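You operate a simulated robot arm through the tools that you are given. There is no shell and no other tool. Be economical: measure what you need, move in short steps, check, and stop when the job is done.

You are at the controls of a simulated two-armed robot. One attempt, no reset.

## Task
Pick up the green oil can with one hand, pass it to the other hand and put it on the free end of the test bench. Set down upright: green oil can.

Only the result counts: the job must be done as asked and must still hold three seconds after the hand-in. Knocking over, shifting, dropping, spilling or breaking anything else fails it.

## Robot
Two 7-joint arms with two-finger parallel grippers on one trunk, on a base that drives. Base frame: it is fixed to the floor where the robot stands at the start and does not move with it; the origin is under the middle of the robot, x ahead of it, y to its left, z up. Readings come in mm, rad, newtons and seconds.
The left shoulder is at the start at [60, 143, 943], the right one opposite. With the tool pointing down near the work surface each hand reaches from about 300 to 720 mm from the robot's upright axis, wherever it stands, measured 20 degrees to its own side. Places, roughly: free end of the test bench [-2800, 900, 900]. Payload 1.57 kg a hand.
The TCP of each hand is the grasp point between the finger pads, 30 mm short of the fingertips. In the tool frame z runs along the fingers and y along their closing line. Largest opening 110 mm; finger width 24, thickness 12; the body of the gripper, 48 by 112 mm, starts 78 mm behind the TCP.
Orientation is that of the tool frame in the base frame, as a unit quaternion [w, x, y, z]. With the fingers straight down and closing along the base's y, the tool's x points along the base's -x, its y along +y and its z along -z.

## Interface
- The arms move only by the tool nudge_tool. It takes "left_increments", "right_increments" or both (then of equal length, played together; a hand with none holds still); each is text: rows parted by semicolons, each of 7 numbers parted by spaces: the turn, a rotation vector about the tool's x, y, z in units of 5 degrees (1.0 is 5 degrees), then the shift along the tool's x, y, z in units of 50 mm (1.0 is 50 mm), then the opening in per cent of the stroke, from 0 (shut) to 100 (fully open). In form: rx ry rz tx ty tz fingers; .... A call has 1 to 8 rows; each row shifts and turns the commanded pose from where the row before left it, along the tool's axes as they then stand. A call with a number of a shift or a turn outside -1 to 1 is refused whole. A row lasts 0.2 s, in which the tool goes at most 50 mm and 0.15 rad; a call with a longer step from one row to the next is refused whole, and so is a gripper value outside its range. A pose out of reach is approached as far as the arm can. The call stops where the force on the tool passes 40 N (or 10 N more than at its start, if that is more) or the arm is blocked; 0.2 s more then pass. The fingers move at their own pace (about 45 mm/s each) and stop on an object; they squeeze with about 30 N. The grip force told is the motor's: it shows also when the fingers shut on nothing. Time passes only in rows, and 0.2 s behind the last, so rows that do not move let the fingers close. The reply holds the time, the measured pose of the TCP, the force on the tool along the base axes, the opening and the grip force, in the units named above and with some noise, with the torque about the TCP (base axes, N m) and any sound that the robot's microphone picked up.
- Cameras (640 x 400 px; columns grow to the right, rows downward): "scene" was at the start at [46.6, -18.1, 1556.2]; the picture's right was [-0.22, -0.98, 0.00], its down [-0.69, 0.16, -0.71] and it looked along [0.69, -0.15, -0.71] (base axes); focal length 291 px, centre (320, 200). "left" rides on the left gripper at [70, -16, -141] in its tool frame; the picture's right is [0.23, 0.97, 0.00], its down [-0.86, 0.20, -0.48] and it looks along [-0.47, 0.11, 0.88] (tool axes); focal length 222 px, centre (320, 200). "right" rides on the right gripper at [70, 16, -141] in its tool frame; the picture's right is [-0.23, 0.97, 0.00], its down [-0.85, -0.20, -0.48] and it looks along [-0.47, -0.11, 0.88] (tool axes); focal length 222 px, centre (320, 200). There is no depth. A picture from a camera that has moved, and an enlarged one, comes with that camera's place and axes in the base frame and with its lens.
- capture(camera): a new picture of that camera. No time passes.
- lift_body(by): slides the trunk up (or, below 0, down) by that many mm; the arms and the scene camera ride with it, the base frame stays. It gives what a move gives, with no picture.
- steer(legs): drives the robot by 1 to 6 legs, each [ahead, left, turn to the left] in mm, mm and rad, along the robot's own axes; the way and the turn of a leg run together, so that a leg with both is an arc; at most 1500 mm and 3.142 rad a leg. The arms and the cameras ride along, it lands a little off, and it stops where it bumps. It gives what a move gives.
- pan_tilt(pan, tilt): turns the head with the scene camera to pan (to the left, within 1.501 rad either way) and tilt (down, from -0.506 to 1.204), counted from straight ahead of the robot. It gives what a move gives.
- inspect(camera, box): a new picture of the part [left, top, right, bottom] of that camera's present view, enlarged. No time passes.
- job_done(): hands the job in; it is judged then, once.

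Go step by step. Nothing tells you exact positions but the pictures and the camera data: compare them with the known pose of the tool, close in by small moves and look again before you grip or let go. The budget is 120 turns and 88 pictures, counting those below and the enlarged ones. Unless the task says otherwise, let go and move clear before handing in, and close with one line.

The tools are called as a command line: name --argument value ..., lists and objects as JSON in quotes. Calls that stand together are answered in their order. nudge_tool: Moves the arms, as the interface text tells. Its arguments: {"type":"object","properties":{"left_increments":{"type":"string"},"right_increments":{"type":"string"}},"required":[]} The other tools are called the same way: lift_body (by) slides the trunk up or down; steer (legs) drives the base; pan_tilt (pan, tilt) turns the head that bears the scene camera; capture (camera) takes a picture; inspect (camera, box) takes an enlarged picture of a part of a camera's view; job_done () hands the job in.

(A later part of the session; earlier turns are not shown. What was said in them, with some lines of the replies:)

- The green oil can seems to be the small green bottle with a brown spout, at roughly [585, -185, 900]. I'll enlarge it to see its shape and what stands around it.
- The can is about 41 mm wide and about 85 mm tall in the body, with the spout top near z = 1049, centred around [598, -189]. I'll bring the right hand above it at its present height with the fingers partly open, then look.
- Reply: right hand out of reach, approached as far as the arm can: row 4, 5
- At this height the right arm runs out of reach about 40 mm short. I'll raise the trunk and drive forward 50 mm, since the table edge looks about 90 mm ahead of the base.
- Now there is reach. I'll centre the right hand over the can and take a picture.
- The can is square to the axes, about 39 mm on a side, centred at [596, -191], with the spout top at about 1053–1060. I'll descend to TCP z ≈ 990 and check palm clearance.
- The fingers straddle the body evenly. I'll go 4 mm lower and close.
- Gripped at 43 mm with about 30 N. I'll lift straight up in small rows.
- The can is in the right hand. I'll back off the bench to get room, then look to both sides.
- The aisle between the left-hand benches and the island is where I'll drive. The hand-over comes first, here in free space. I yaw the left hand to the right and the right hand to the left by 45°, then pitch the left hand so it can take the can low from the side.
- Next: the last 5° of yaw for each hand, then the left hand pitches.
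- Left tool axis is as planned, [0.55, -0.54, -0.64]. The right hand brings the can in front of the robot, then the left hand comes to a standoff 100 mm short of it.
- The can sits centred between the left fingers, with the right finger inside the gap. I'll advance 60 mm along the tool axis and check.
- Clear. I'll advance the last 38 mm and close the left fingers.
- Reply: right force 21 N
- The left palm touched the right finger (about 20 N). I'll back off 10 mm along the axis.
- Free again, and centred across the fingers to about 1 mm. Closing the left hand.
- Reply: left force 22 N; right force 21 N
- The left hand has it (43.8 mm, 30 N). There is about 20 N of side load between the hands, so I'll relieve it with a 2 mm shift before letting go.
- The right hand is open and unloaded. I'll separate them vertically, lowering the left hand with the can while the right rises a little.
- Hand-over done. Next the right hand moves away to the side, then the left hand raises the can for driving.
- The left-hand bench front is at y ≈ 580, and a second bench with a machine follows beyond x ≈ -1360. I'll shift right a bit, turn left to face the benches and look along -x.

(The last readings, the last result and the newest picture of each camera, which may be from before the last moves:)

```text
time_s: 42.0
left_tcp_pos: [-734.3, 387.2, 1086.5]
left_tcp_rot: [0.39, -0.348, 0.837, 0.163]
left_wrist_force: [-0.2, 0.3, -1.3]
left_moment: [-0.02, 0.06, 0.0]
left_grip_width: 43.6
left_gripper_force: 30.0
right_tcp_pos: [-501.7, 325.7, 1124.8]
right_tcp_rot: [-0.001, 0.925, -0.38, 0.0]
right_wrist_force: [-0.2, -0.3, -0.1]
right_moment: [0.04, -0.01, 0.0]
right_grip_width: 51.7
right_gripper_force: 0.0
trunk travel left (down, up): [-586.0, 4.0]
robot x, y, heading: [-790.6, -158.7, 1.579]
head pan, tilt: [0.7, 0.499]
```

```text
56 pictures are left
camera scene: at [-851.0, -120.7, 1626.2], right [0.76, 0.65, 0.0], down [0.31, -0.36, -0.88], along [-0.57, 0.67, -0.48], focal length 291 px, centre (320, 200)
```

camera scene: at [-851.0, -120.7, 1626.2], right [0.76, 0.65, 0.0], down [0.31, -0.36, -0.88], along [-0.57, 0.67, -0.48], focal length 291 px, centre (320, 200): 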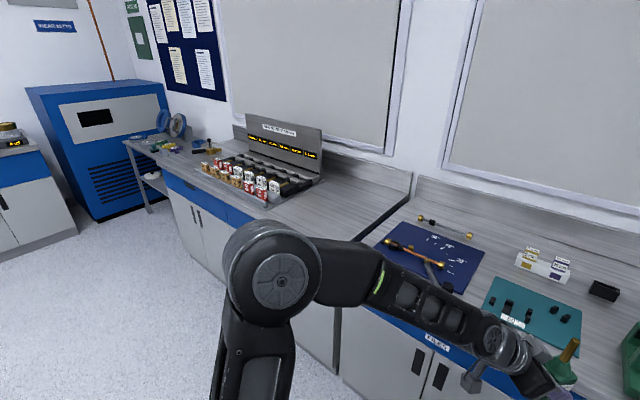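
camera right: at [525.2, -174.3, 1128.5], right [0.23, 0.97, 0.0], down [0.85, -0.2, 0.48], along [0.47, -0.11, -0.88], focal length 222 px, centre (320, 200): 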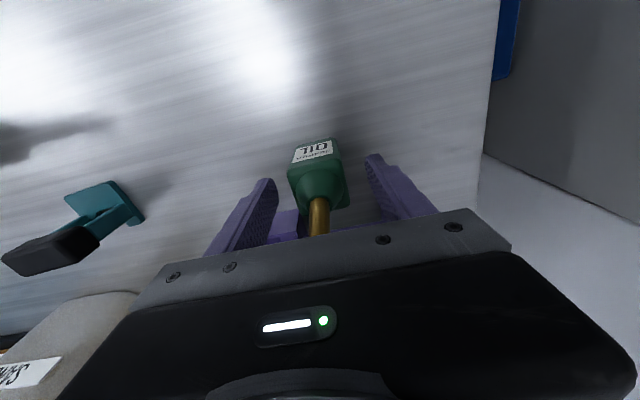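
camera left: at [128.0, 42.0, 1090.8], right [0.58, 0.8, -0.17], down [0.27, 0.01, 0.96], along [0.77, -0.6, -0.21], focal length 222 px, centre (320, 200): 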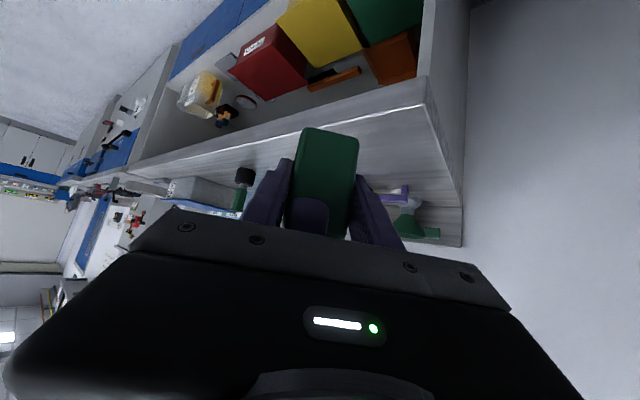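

The aisle is clear. I'll slide left along the benches for about 1.5 m and look again.

steer --legs '[[0, 1450, 0]]'

capture --camera "scene"

```text
time_s: 49.0
left_tcp_pos: [-2128.1, 383.1, 1086.1]
left_tcp_rot: [0.391, -0.348, 0.837, 0.163]
left_wrist_force: [-0.3, -0.1, -1.4]
left_moment: [0.03, 0.01, 0.02]
left_grip_width: 43.9
left_gripper_force: 29.9
right_tcp_pos: [-1896.7, 319.8, 1124.0]
right_tcp_rot: [0.0, 0.924, -0.381, 0.0]
right_wrist_force: [-0.3, 0.8, -0.1]
right_moment: [0.01, 0.02, 0.0]
right_grip_width: 51.5
right_gripper_force: 0.1
trunk travel left (down, up): [-586.0, 4.0]
robot x, y, heading: [-2182.8, -163.3, 1.575]
head pan, tilt: [0.7, 0.499]
```

```text
55 pictures are left
camera scene: at [-2246.2, -125.2, 1626.2], right [0.76, 0.65, 0.0], down [0.31, -0.37, -0.88], along [-0.57, 0.67, -0.48], focal length 291 px, centre (320, 200)
```

scene: 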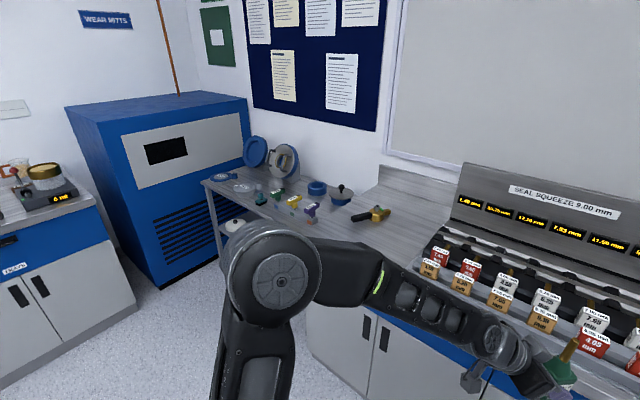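

The far end of this bench has a small black/yellow item on it, then a separate table begins. I'll move further left and look straight at it.

steer --legs '[[0, 450, 0]]'

pan_tilt --pan 0.35 --tilt 0.55

capture --camera "scene"

```text
time_s: 51.7
left_tcp_pos: [-2568.7, 382.5, 1086.3]
left_tcp_rot: [0.391, -0.343, 0.839, 0.16]
left_wrist_force: [-0.1, -0.3, -1.7]
left_moment: [0.01, 0.01, 0.01]
left_grip_width: 43.9
left_gripper_force: 30.2
right_tcp_pos: [-2337.2, 318.3, 1124.2]
right_tcp_rot: [-0.002, 0.922, -0.388, 0.0]
right_wrist_force: [-0.6, 0.1, 0.2]
right_moment: [0.01, -0.01, 0.02]
right_grip_width: 51.6
right_gripper_force: 0.2
trunk travel left (down, up): [-586.0, 4.0]
robot x, y, heading: [-2628.4, -159.8, 1.563]
head pan, tilt: [0.7, 0.499]
```

```text
time_s: 52.5
left_tcp_pos: [-2567.7, 383.7, 1086.0]
left_tcp_rot: [0.39, -0.343, 0.839, 0.16]
left_wrist_force: [0.2, 0.3, -1.0]
left_moment: [0.01, 0.0, -0.01]
left_grip_width: 43.6
left_gripper_force: 29.6
right_tcp_pos: [-2335.8, 318.5, 1124.1]
right_tcp_rot: [0.0, 0.922, -0.388, 0.0]
right_wrist_force: [-0.3, 0.5, -0.1]
right_moment: [-0.02, 0.01, 0.0]
right_grip_width: 51.6
right_gripper_force: 0.1
trunk travel left (down, up): [-586.0, 4.0]
robot x, y, heading: [-2630.1, -165.4, 1.562]
head pan, tilt: [0.351, 0.55]
```

```text
54 pictures are left
camera scene: at [-2663.5, -108.4, 1621.6], right [0.94, 0.33, 0.0], down [0.17, -0.49, -0.85], along [-0.29, 0.8, -0.52], focal length 291 px, centre (320, 200)
```

scene: 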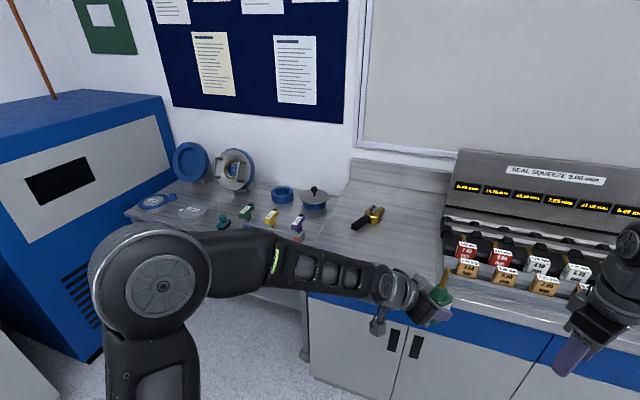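

The test bench's free end spans about x -2920…-2530, y 580…1100. A black/yellow clamp lies on it around [-2820, 920]. I'll set the can clear of the clamp, near [-2720, 830]. First I retract the right hand and drive nearer.

nudge_tool --right_increments "0 0 0 0.62 0.335 0 47; 0 0 0 0.62 0.335 0 47; 0 0 0 0.62 0.335 0 47; 0 0 0 0.62 0.335 0 47"

steer --legs '[[0, 110, 0], [250, 0, 0]]'

pan_tilt --pan 0.0 --tilt 0.75

capture --camera "scene"

```text
time_s: 53.5
left_tcp_pos: [-2569.2, 383.0, 1085.2]
left_tcp_rot: [0.392, -0.342, 0.839, 0.16]
left_wrist_force: [-0.2, -0.2, -1.0]
left_moment: [0.0, 0.02, 0.0]
left_grip_width: 43.7
left_gripper_force: 30.0
right_tcp_pos: [-2299.5, 184.8, 1124.1]
right_tcp_rot: [-0.002, 0.922, -0.387, -0.001]
right_wrist_force: [-0.2, 0.2, -0.3]
right_moment: [0.01, 0.01, -0.02]
right_grip_width: 51.7
right_gripper_force: 0.1
trunk travel left (down, up): [-586.0, 4.0]
robot x, y, heading: [-2631.7, -163.5, 1.556]
head pan, tilt: [0.351, 0.55]
```

```text
time_s: 56.1
left_tcp_pos: [-2674.4, 636.8, 1083.7]
left_tcp_rot: [0.391, -0.343, 0.839, 0.16]
left_wrist_force: [-0.6, 0.3, -1.6]
left_moment: [-0.02, -0.01, -0.04]
left_grip_width: 43.5
left_gripper_force: 30.3
right_tcp_pos: [-2406.2, 439.6, 1123.4]
right_tcp_rot: [-0.001, 0.922, -0.388, 0.0]
right_wrist_force: [-0.4, 0.6, 0.3]
right_moment: [-0.02, 0.02, 0.01]
right_grip_width: 51.8
right_gripper_force: 0.0
trunk travel left (down, up): [-586.0, 4.0]
robot x, y, heading: [-2738.1, 87.7, 1.558]
head pan, tilt: [0.351, 0.55]
```

```text
time_s: 57.0
left_tcp_pos: [-2675.0, 636.8, 1085.6]
left_tcp_rot: [0.392, -0.341, 0.839, 0.16]
left_wrist_force: [-0.3, 0.3, -1.1]
left_moment: [0.0, 0.02, 0.01]
left_grip_width: 43.6
left_gripper_force: 29.9
right_tcp_pos: [-2407.0, 437.7, 1123.7]
right_tcp_rot: [0.0, 0.921, -0.389, 0.0]
right_wrist_force: [1.2, -0.8, 0.3]
right_moment: [0.01, -0.04, 0.01]
right_grip_width: 51.4
right_gripper_force: 0.0
trunk travel left (down, up): [-586.0, 4.0]
robot x, y, heading: [-2741.4, 90.2, 1.561]
head pan, tilt: [0.0, 0.75]
```

```text
53 pictures are left
camera scene: at [-2740.9, 143.2, 1604.3], right [1.0, -0.01, 0.0], down [-0.01, -0.68, -0.73], along [0.01, 0.73, -0.68], focal length 291 px, centre (320, 200)
```

scene: 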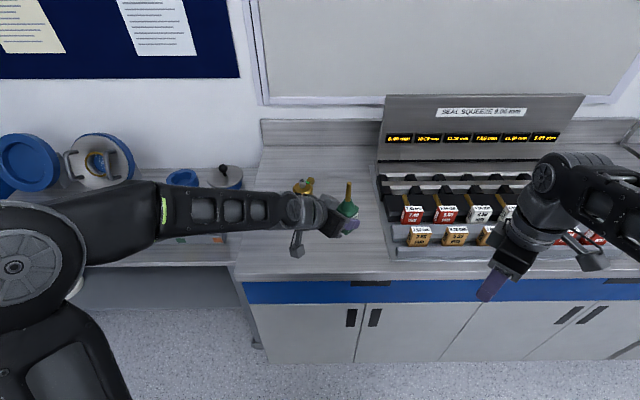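

capture --camera "left"

inspect --camera "scene" --box '[230, 120, 430, 290]'

```text
52 pictures are left
camera left: at [-2773.0, 517.2, 1122.8], right [-0.78, 0.59, -0.17], down [-0.01, 0.27, 0.96], along [0.62, 0.76, -0.21], focal length 222 px, centre (320, 200)
```

left: 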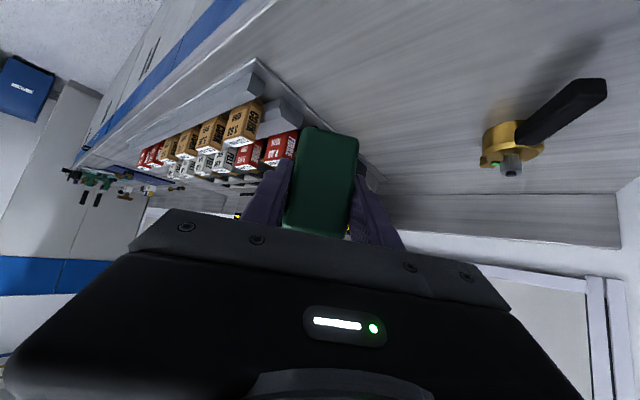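

```text
2.35 times, centred on (330, 205) of scene
camera zoom: at [-2740.9, 143.2, 1604.3], right [1.0, -0.01, 0.0], down [-0.01, -0.68, -0.73], along [0.01, 0.73, -0.68], focal length 685 px, centre (296, 188)
```

zoom: 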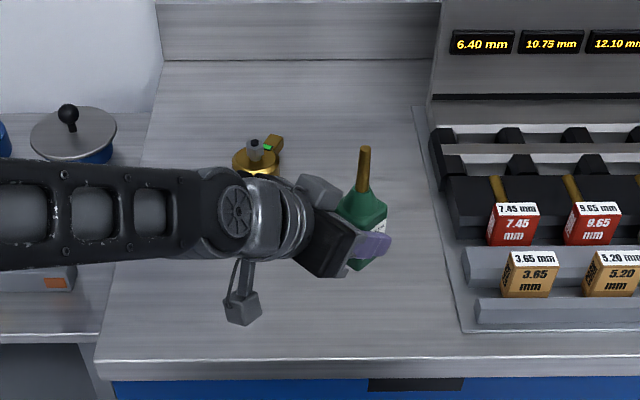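

The clamp runs from about [-2850, 800] to [-2785, 960], and the tester's plate starts at x ≈ -2555. A spot near [-2715, 810] is well clear of both. I'll drive closer.

steer --legs '[[120, 35, 0]]'

nudge_tool --left_increments "0 0 0 0.3 0 0.25 0; 0 0 0 0.3 0 0.25 0; 0 0 0 0.3 0 0.25 0; 0 0 0 0 0 0 0"

capture --camera "scene"

capture --camera "left"

```text
time_s: 58.2
left_tcp_pos: [-2708.4, 759.2, 1085.4]
left_tcp_rot: [0.392, -0.341, 0.84, 0.158]
left_wrist_force: [-0.3, 0.2, -2.2]
left_moment: [-0.04, -0.01, -0.02]
left_grip_width: 43.7
left_gripper_force: 30.5
right_tcp_pos: [-2441.6, 560.7, 1122.8]
right_tcp_rot: [-0.001, 0.922, -0.388, 0.001]
right_wrist_force: [-0.5, 0.6, 0.2]
right_moment: [-0.02, 0.01, 0.0]
right_grip_width: 51.7
right_gripper_force: 0.1
trunk travel left (down, up): [-586.0, 4.0]
robot x, y, heading: [-2773.4, 211.4, 1.558]
head pan, tilt: [0.0, 0.75]
```

```text
time_s: 59.2
left_tcp_pos: [-2707.9, 757.2, 1029.6]
left_tcp_rot: [0.391, -0.341, 0.839, 0.16]
left_wrist_force: [0.1, -0.9, -0.8]
left_moment: [0.0, 0.03, 0.01]
left_grip_width: 43.9
left_gripper_force: 30.3
right_tcp_pos: [-2439.8, 557.8, 1123.5]
right_tcp_rot: [-0.001, 0.921, -0.389, -0.001]
right_wrist_force: [0.4, -0.7, 0.1]
right_moment: [-0.01, -0.02, 0.02]
right_grip_width: 51.7
right_gripper_force: 0.1
trunk travel left (down, up): [-586.0, 4.0]
robot x, y, heading: [-2776.7, 213.3, 1.556]
head pan, tilt: [0.0, 0.75]
```

```text
50 pictures are left
camera scene: at [-2774.5, 263.5, 1604.2], right [1.0, -0.01, 0.0], down [-0.01, -0.68, -0.73], along [0.01, 0.73, -0.68], focal length 291 px, centre (320, 200)
```

scene: 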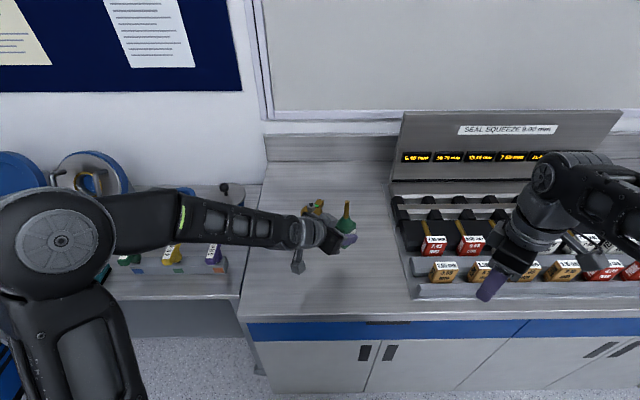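

```text
49 pictures are left
camera left: at [-2806.7, 637.2, 1065.9], right [-0.78, 0.6, -0.17], down [-0.01, 0.27, 0.96], along [0.62, 0.76, -0.21], focal length 222 px, centre (320, 200)
```

left: 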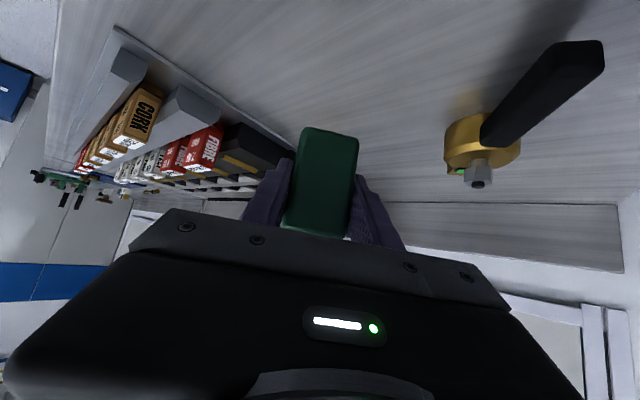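

Now 45 mm forward and down to just above the bench.

nudge_tool --left_increments "0 0 0 -0.16 0.385 0.192 0; 0 0 0 -0.16 0.385 0.192 0; 0 0 0 0.38 0 0.32 0; 0 0 0 0.38 0 0.32 0; 0 0 0 0.28 0 0.233 0; 0 0 0 0 0 0 0"

inspect --camera "scene" --box '[240, 150, 440, 310]'

capture --camera "left"

```text
time_s: 60.6
left_tcp_pos: [-2716.9, 802.5, 958.7]
left_tcp_rot: [0.392, -0.341, 0.84, 0.159]
left_wrist_force: [0.8, 0.2, -2.4]
left_moment: [0.01, 0.02, -0.01]
left_grip_width: 43.7
left_gripper_force: 30.4
right_tcp_pos: [-2440.7, 557.9, 1123.1]
right_tcp_rot: [-0.001, 0.922, -0.388, 0.0]
right_wrist_force: [-0.7, -0.1, -0.3]
right_moment: [0.01, 0.0, 0.02]
right_grip_width: 51.6
right_gripper_force: 0.1
trunk travel left (down, up): [-586.0, 4.0]
robot x, y, heading: [-2775.8, 208.0, 1.556]
head pan, tilt: [0.0, 0.75]
```

```text
2.50 times, centred on (340, 230) of scene
camera zoom: at [-2774.7, 263.8, 1604.2], right [1.0, -0.01, 0.0], down [-0.01, -0.68, -0.73], along [0.01, 0.73, -0.68], focal length 728 px, centre (270, 125)
```

zoom: 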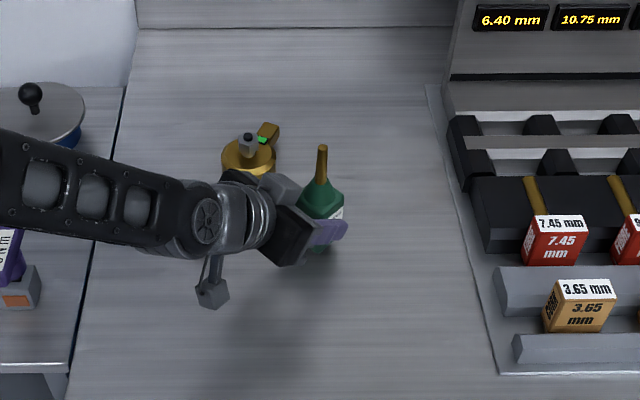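

```text
47 pictures are left
camera left: at [-2814.8, 683.7, 995.8], right [-0.78, 0.6, -0.17], down [-0.01, 0.27, 0.96], along [0.62, 0.76, -0.21], focal length 222 px, centre (320, 200)
```

left: 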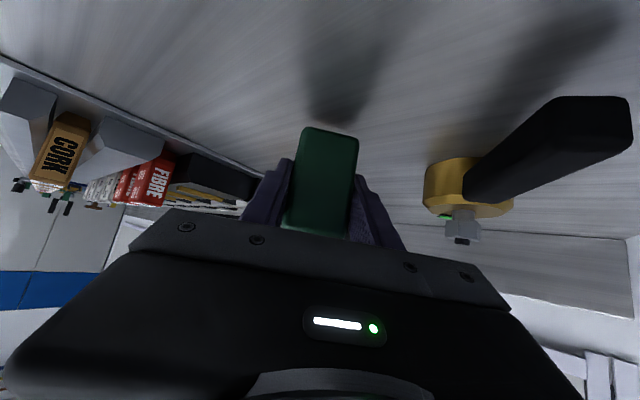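

The can hovers about 14 mm over a clear patch, and the gripper is clear of the clamp. I'll lower gently.

nudge_tool --left_increments "0 0 0 0.09 0 0.075 0; 0 0 0 0.06 0 0.05 0; 0 0 0 0 0 0 0"

capture --camera "left"

```text
time_s: 61.4
left_tcp_pos: [-2716.8, 801.9, 949.1]
left_tcp_rot: [0.392, -0.341, 0.84, 0.159]
left_wrist_force: [-0.5, -1.1, -1.6]
left_moment: [0.02, 0.01, 0.01]
left_grip_width: 43.3
left_gripper_force: 30.0
right_tcp_pos: [-2440.4, 557.9, 1122.6]
right_tcp_rot: [-0.002, 0.921, -0.389, -0.001]
right_wrist_force: [1.2, 0.1, -0.6]
right_moment: [-0.03, -0.01, 0.01]
right_grip_width: 51.7
right_gripper_force: 0.2
trunk travel left (down, up): [-586.0, 4.0]
robot x, y, heading: [-2774.6, 210.7, 1.555]
head pan, tilt: [0.0, 0.75]
```

```text
46 pictures are left
camera left: at [-2814.8, 682.7, 985.6], right [-0.78, 0.6, -0.17], down [-0.01, 0.27, 0.96], along [0.62, 0.76, -0.21], focal length 222 px, centre (320, 200)
```

left: 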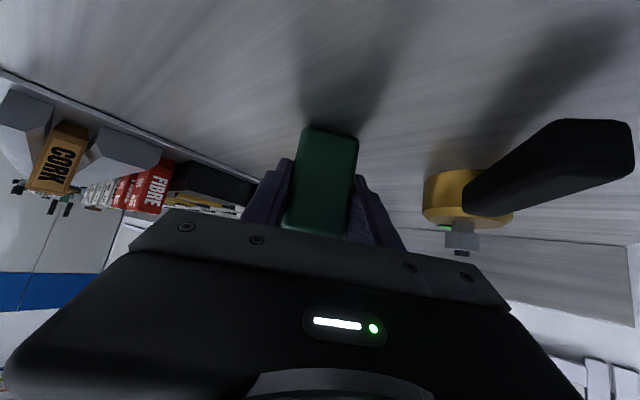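

nudge_tool --left_increments "0 0 0 0.03 0 0.025 0; 0 0 0 0.02 0 0.016 0; 0 0 0 0 0 0 0"

```text
time_s: 62.2
left_tcp_pos: [-2715.6, 803.0, 945.3]
left_tcp_rot: [0.392, -0.341, 0.839, 0.161]
left_wrist_force: [-0.6, 0.7, -2.4]
left_moment: [-0.03, -0.03, -0.01]
left_grip_width: 43.8
left_gripper_force: 29.6
right_tcp_pos: [-2439.4, 560.1, 1123.6]
right_tcp_rot: [0.0, 0.922, -0.388, 0.0]
right_wrist_force: [0.3, 0.4, 0.3]
right_moment: [0.01, -0.05, -0.02]
right_grip_width: 51.8
right_gripper_force: 0.1
trunk travel left (down, up): [-586.0, 4.0]
robot x, y, heading: [-2773.8, 212.0, 1.559]
head pan, tilt: [0.0, 0.75]
```

No contact yet, so I'll go on down in 1.5–2 mm steps watching the force.

nudge_tool --left_increments "0 0 0 0.023 0 0.019 0; 0 0 0 0 0 0 0"

inspect --camera "left" --box '[240, 80, 420, 220]'

```text
time_s: 62.8
left_tcp_pos: [-2716.0, 803.5, 944.2]
left_tcp_rot: [0.391, -0.342, 0.839, 0.16]
left_wrist_force: [0.8, -0.9, 3.0]
left_moment: [-0.05, -0.19, -0.04]
left_grip_width: 43.6
left_gripper_force: 30.1
right_tcp_pos: [-2439.2, 557.7, 1123.5]
right_tcp_rot: [-0.002, 0.922, -0.388, 0.0]
right_wrist_force: [0.3, -0.4, 0.2]
right_moment: [0.01, -0.02, -0.02]
right_grip_width: 51.9
right_gripper_force: 0.1
trunk travel left (down, up): [-586.0, 4.0]
robot x, y, heading: [-2774.4, 212.7, 1.555]
head pan, tilt: [0.0, 0.75]
```

```text
2.86 times, centred on (330, 150) of left
camera zoom: at [-2814.4, 683.6, 981.9], right [-0.78, 0.6, -0.17], down [-0.01, 0.27, 0.96], along [0.62, 0.76, -0.21], focal length 635 px, centre (291, 343)
```

zoom: 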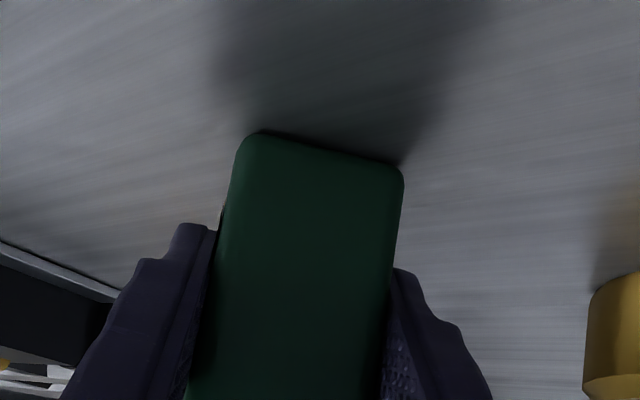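

The force flipped from -2 to +3 N, so the base is touching. I'll press another millimetre to flatten it and open gradually.

nudge_tool --left_increments "0 0 0 0.015 0 0.0125 0; 0 0 0 0 0 0 0; 0 0 0 0 0 0 0"

nudge_tool --left_increments "0 0 0 0 0 0 42; 0 0 0 0 0 0 46; 0 0 0 0 0 0 55; 0 0 0 0 0 0 65; 0 0 0 0 0 0 65"

capture --camera "left"

inspect --camera "scene" --box '[240, 150, 440, 310]'

```text
time_s: 63.6
left_tcp_pos: [-2716.6, 802.3, 944.0]
left_tcp_rot: [0.393, -0.34, 0.839, 0.16]
left_wrist_force: [-0.9, -2.0, 11.8]
left_moment: [-0.29, -0.1, -0.04]
left_grip_width: 43.7
left_gripper_force: 30.1
right_tcp_pos: [-2440.6, 557.7, 1123.4]
right_tcp_rot: [-0.002, 0.921, -0.389, 0.0]
right_wrist_force: [0.1, -0.2, 0.2]
right_moment: [-0.05, 0.01, 0.03]
right_grip_width: 51.6
right_gripper_force: 0.0
trunk travel left (down, up): [-586.0, 4.0]
robot x, y, heading: [-2774.7, 209.8, 1.556]
head pan, tilt: [0.0, 0.75]
```

```text
time_s: 64.8
left_tcp_pos: [-2716.3, 803.0, 943.0]
left_tcp_rot: [0.391, -0.342, 0.839, 0.161]
left_wrist_force: [0.3, 0.3, -0.8]
left_moment: [-0.03, -0.01, -0.02]
left_grip_width: 71.3
left_gripper_force: 0.1
right_tcp_pos: [-2439.6, 559.0, 1123.5]
right_tcp_rot: [-0.001, 0.922, -0.388, -0.001]
right_wrist_force: [0.3, -0.6, -0.4]
right_moment: [0.0, -0.01, 0.03]
right_grip_width: 51.6
right_gripper_force: 0.0
trunk travel left (down, up): [-586.0, 4.0]
robot x, y, heading: [-2770.3, 209.4, 1.558]
head pan, tilt: [0.0, 0.75]
```

```text
44 pictures are left
camera left: at [-2814.4, 684.2, 980.5], right [-0.78, 0.6, -0.17], down [-0.01, 0.27, 0.96], along [0.62, 0.76, -0.21], focal length 222 px, centre (320, 200)
```

left: 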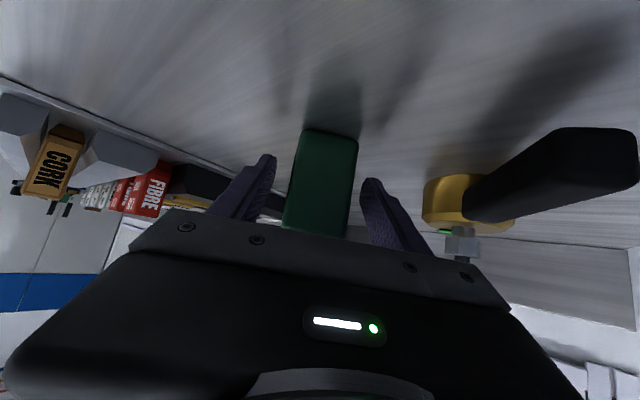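

```text
2.50 times, centred on (340, 230) of scene
camera zoom: at [-2774.6, 263.7, 1604.2], right [1.0, -0.01, 0.0], down [-0.01, -0.68, -0.73], along [0.01, 0.73, -0.68], focal length 728 px, centre (270, 125)
```

zoom: 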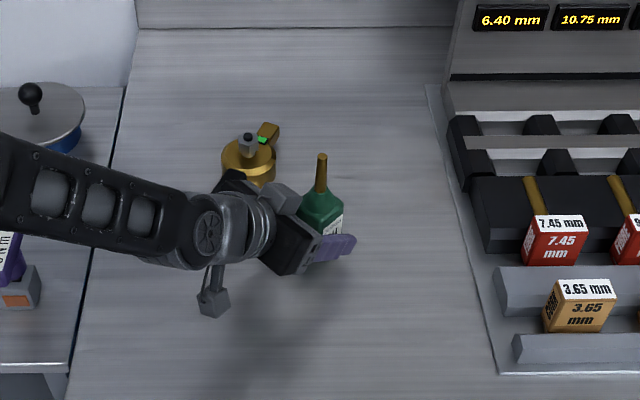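

The can stands upright and free between the open fingers. I'll back straight out along the tool axis.

nudge_tool --left_increments "0 0 0 0 0 -0.4 65; 0 0 0 0 0 -0.6 65; 0 0 0 0 0 -0.8 65; 0 0 0 0 0 -0.8 65; 0 0 0 0 0 0 65"

capture --camera "scene"

capture --camera "left"

```text
time_s: 66.0
left_tcp_pos: [-2788.7, 732.1, 1027.0]
left_tcp_rot: [0.392, -0.341, 0.84, 0.16]
left_wrist_force: [-0.5, 0.5, -0.1]
left_moment: [0.0, -0.04, -0.03]
left_grip_width: 71.4
left_gripper_force: 0.1
right_tcp_pos: [-2439.7, 559.7, 1123.9]
right_tcp_rot: [-0.001, 0.922, -0.388, 0.0]
right_wrist_force: [0.1, -0.1, -0.4]
right_moment: [0.02, 0.05, -0.03]
right_grip_width: 51.9
right_gripper_force: 0.0
trunk travel left (down, up): [-586.0, 4.0]
robot x, y, heading: [-2773.9, 211.7, 1.558]
head pan, tilt: [0.0, 0.75]
```

```text
42 pictures are left
camera scene: at [-2774.2, 264.4, 1604.2], right [1.0, -0.01, 0.0], down [-0.01, -0.68, -0.73], along [0.01, 0.73, -0.68], focal length 291 px, centre (320, 200)
```

scene: 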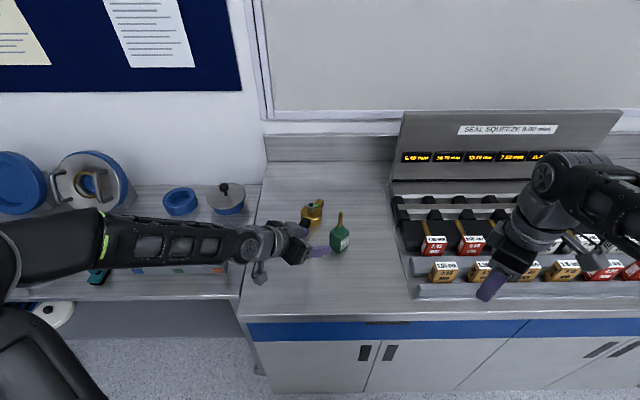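

```text
41 pictures are left
camera left: at [-2886.1, 613.3, 1064.5], right [-0.78, 0.6, -0.17], down [-0.01, 0.27, 0.96], along [0.62, 0.76, -0.21], focal length 222 px, centre (320, 200)
```

left: 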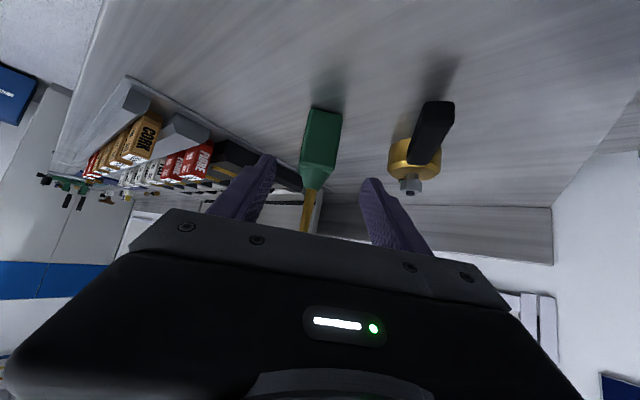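

The can stands upright on the free end of the bench. Both hands are clear of it, and the clamp and tester have not moved. Handing in.

job_done

```text
The job is handed in.
```

The green oil can was picked up with the right hand, passed to the left hand and set upright on the free end of the test bench. Both hands are clear of it, and the job is handed in.
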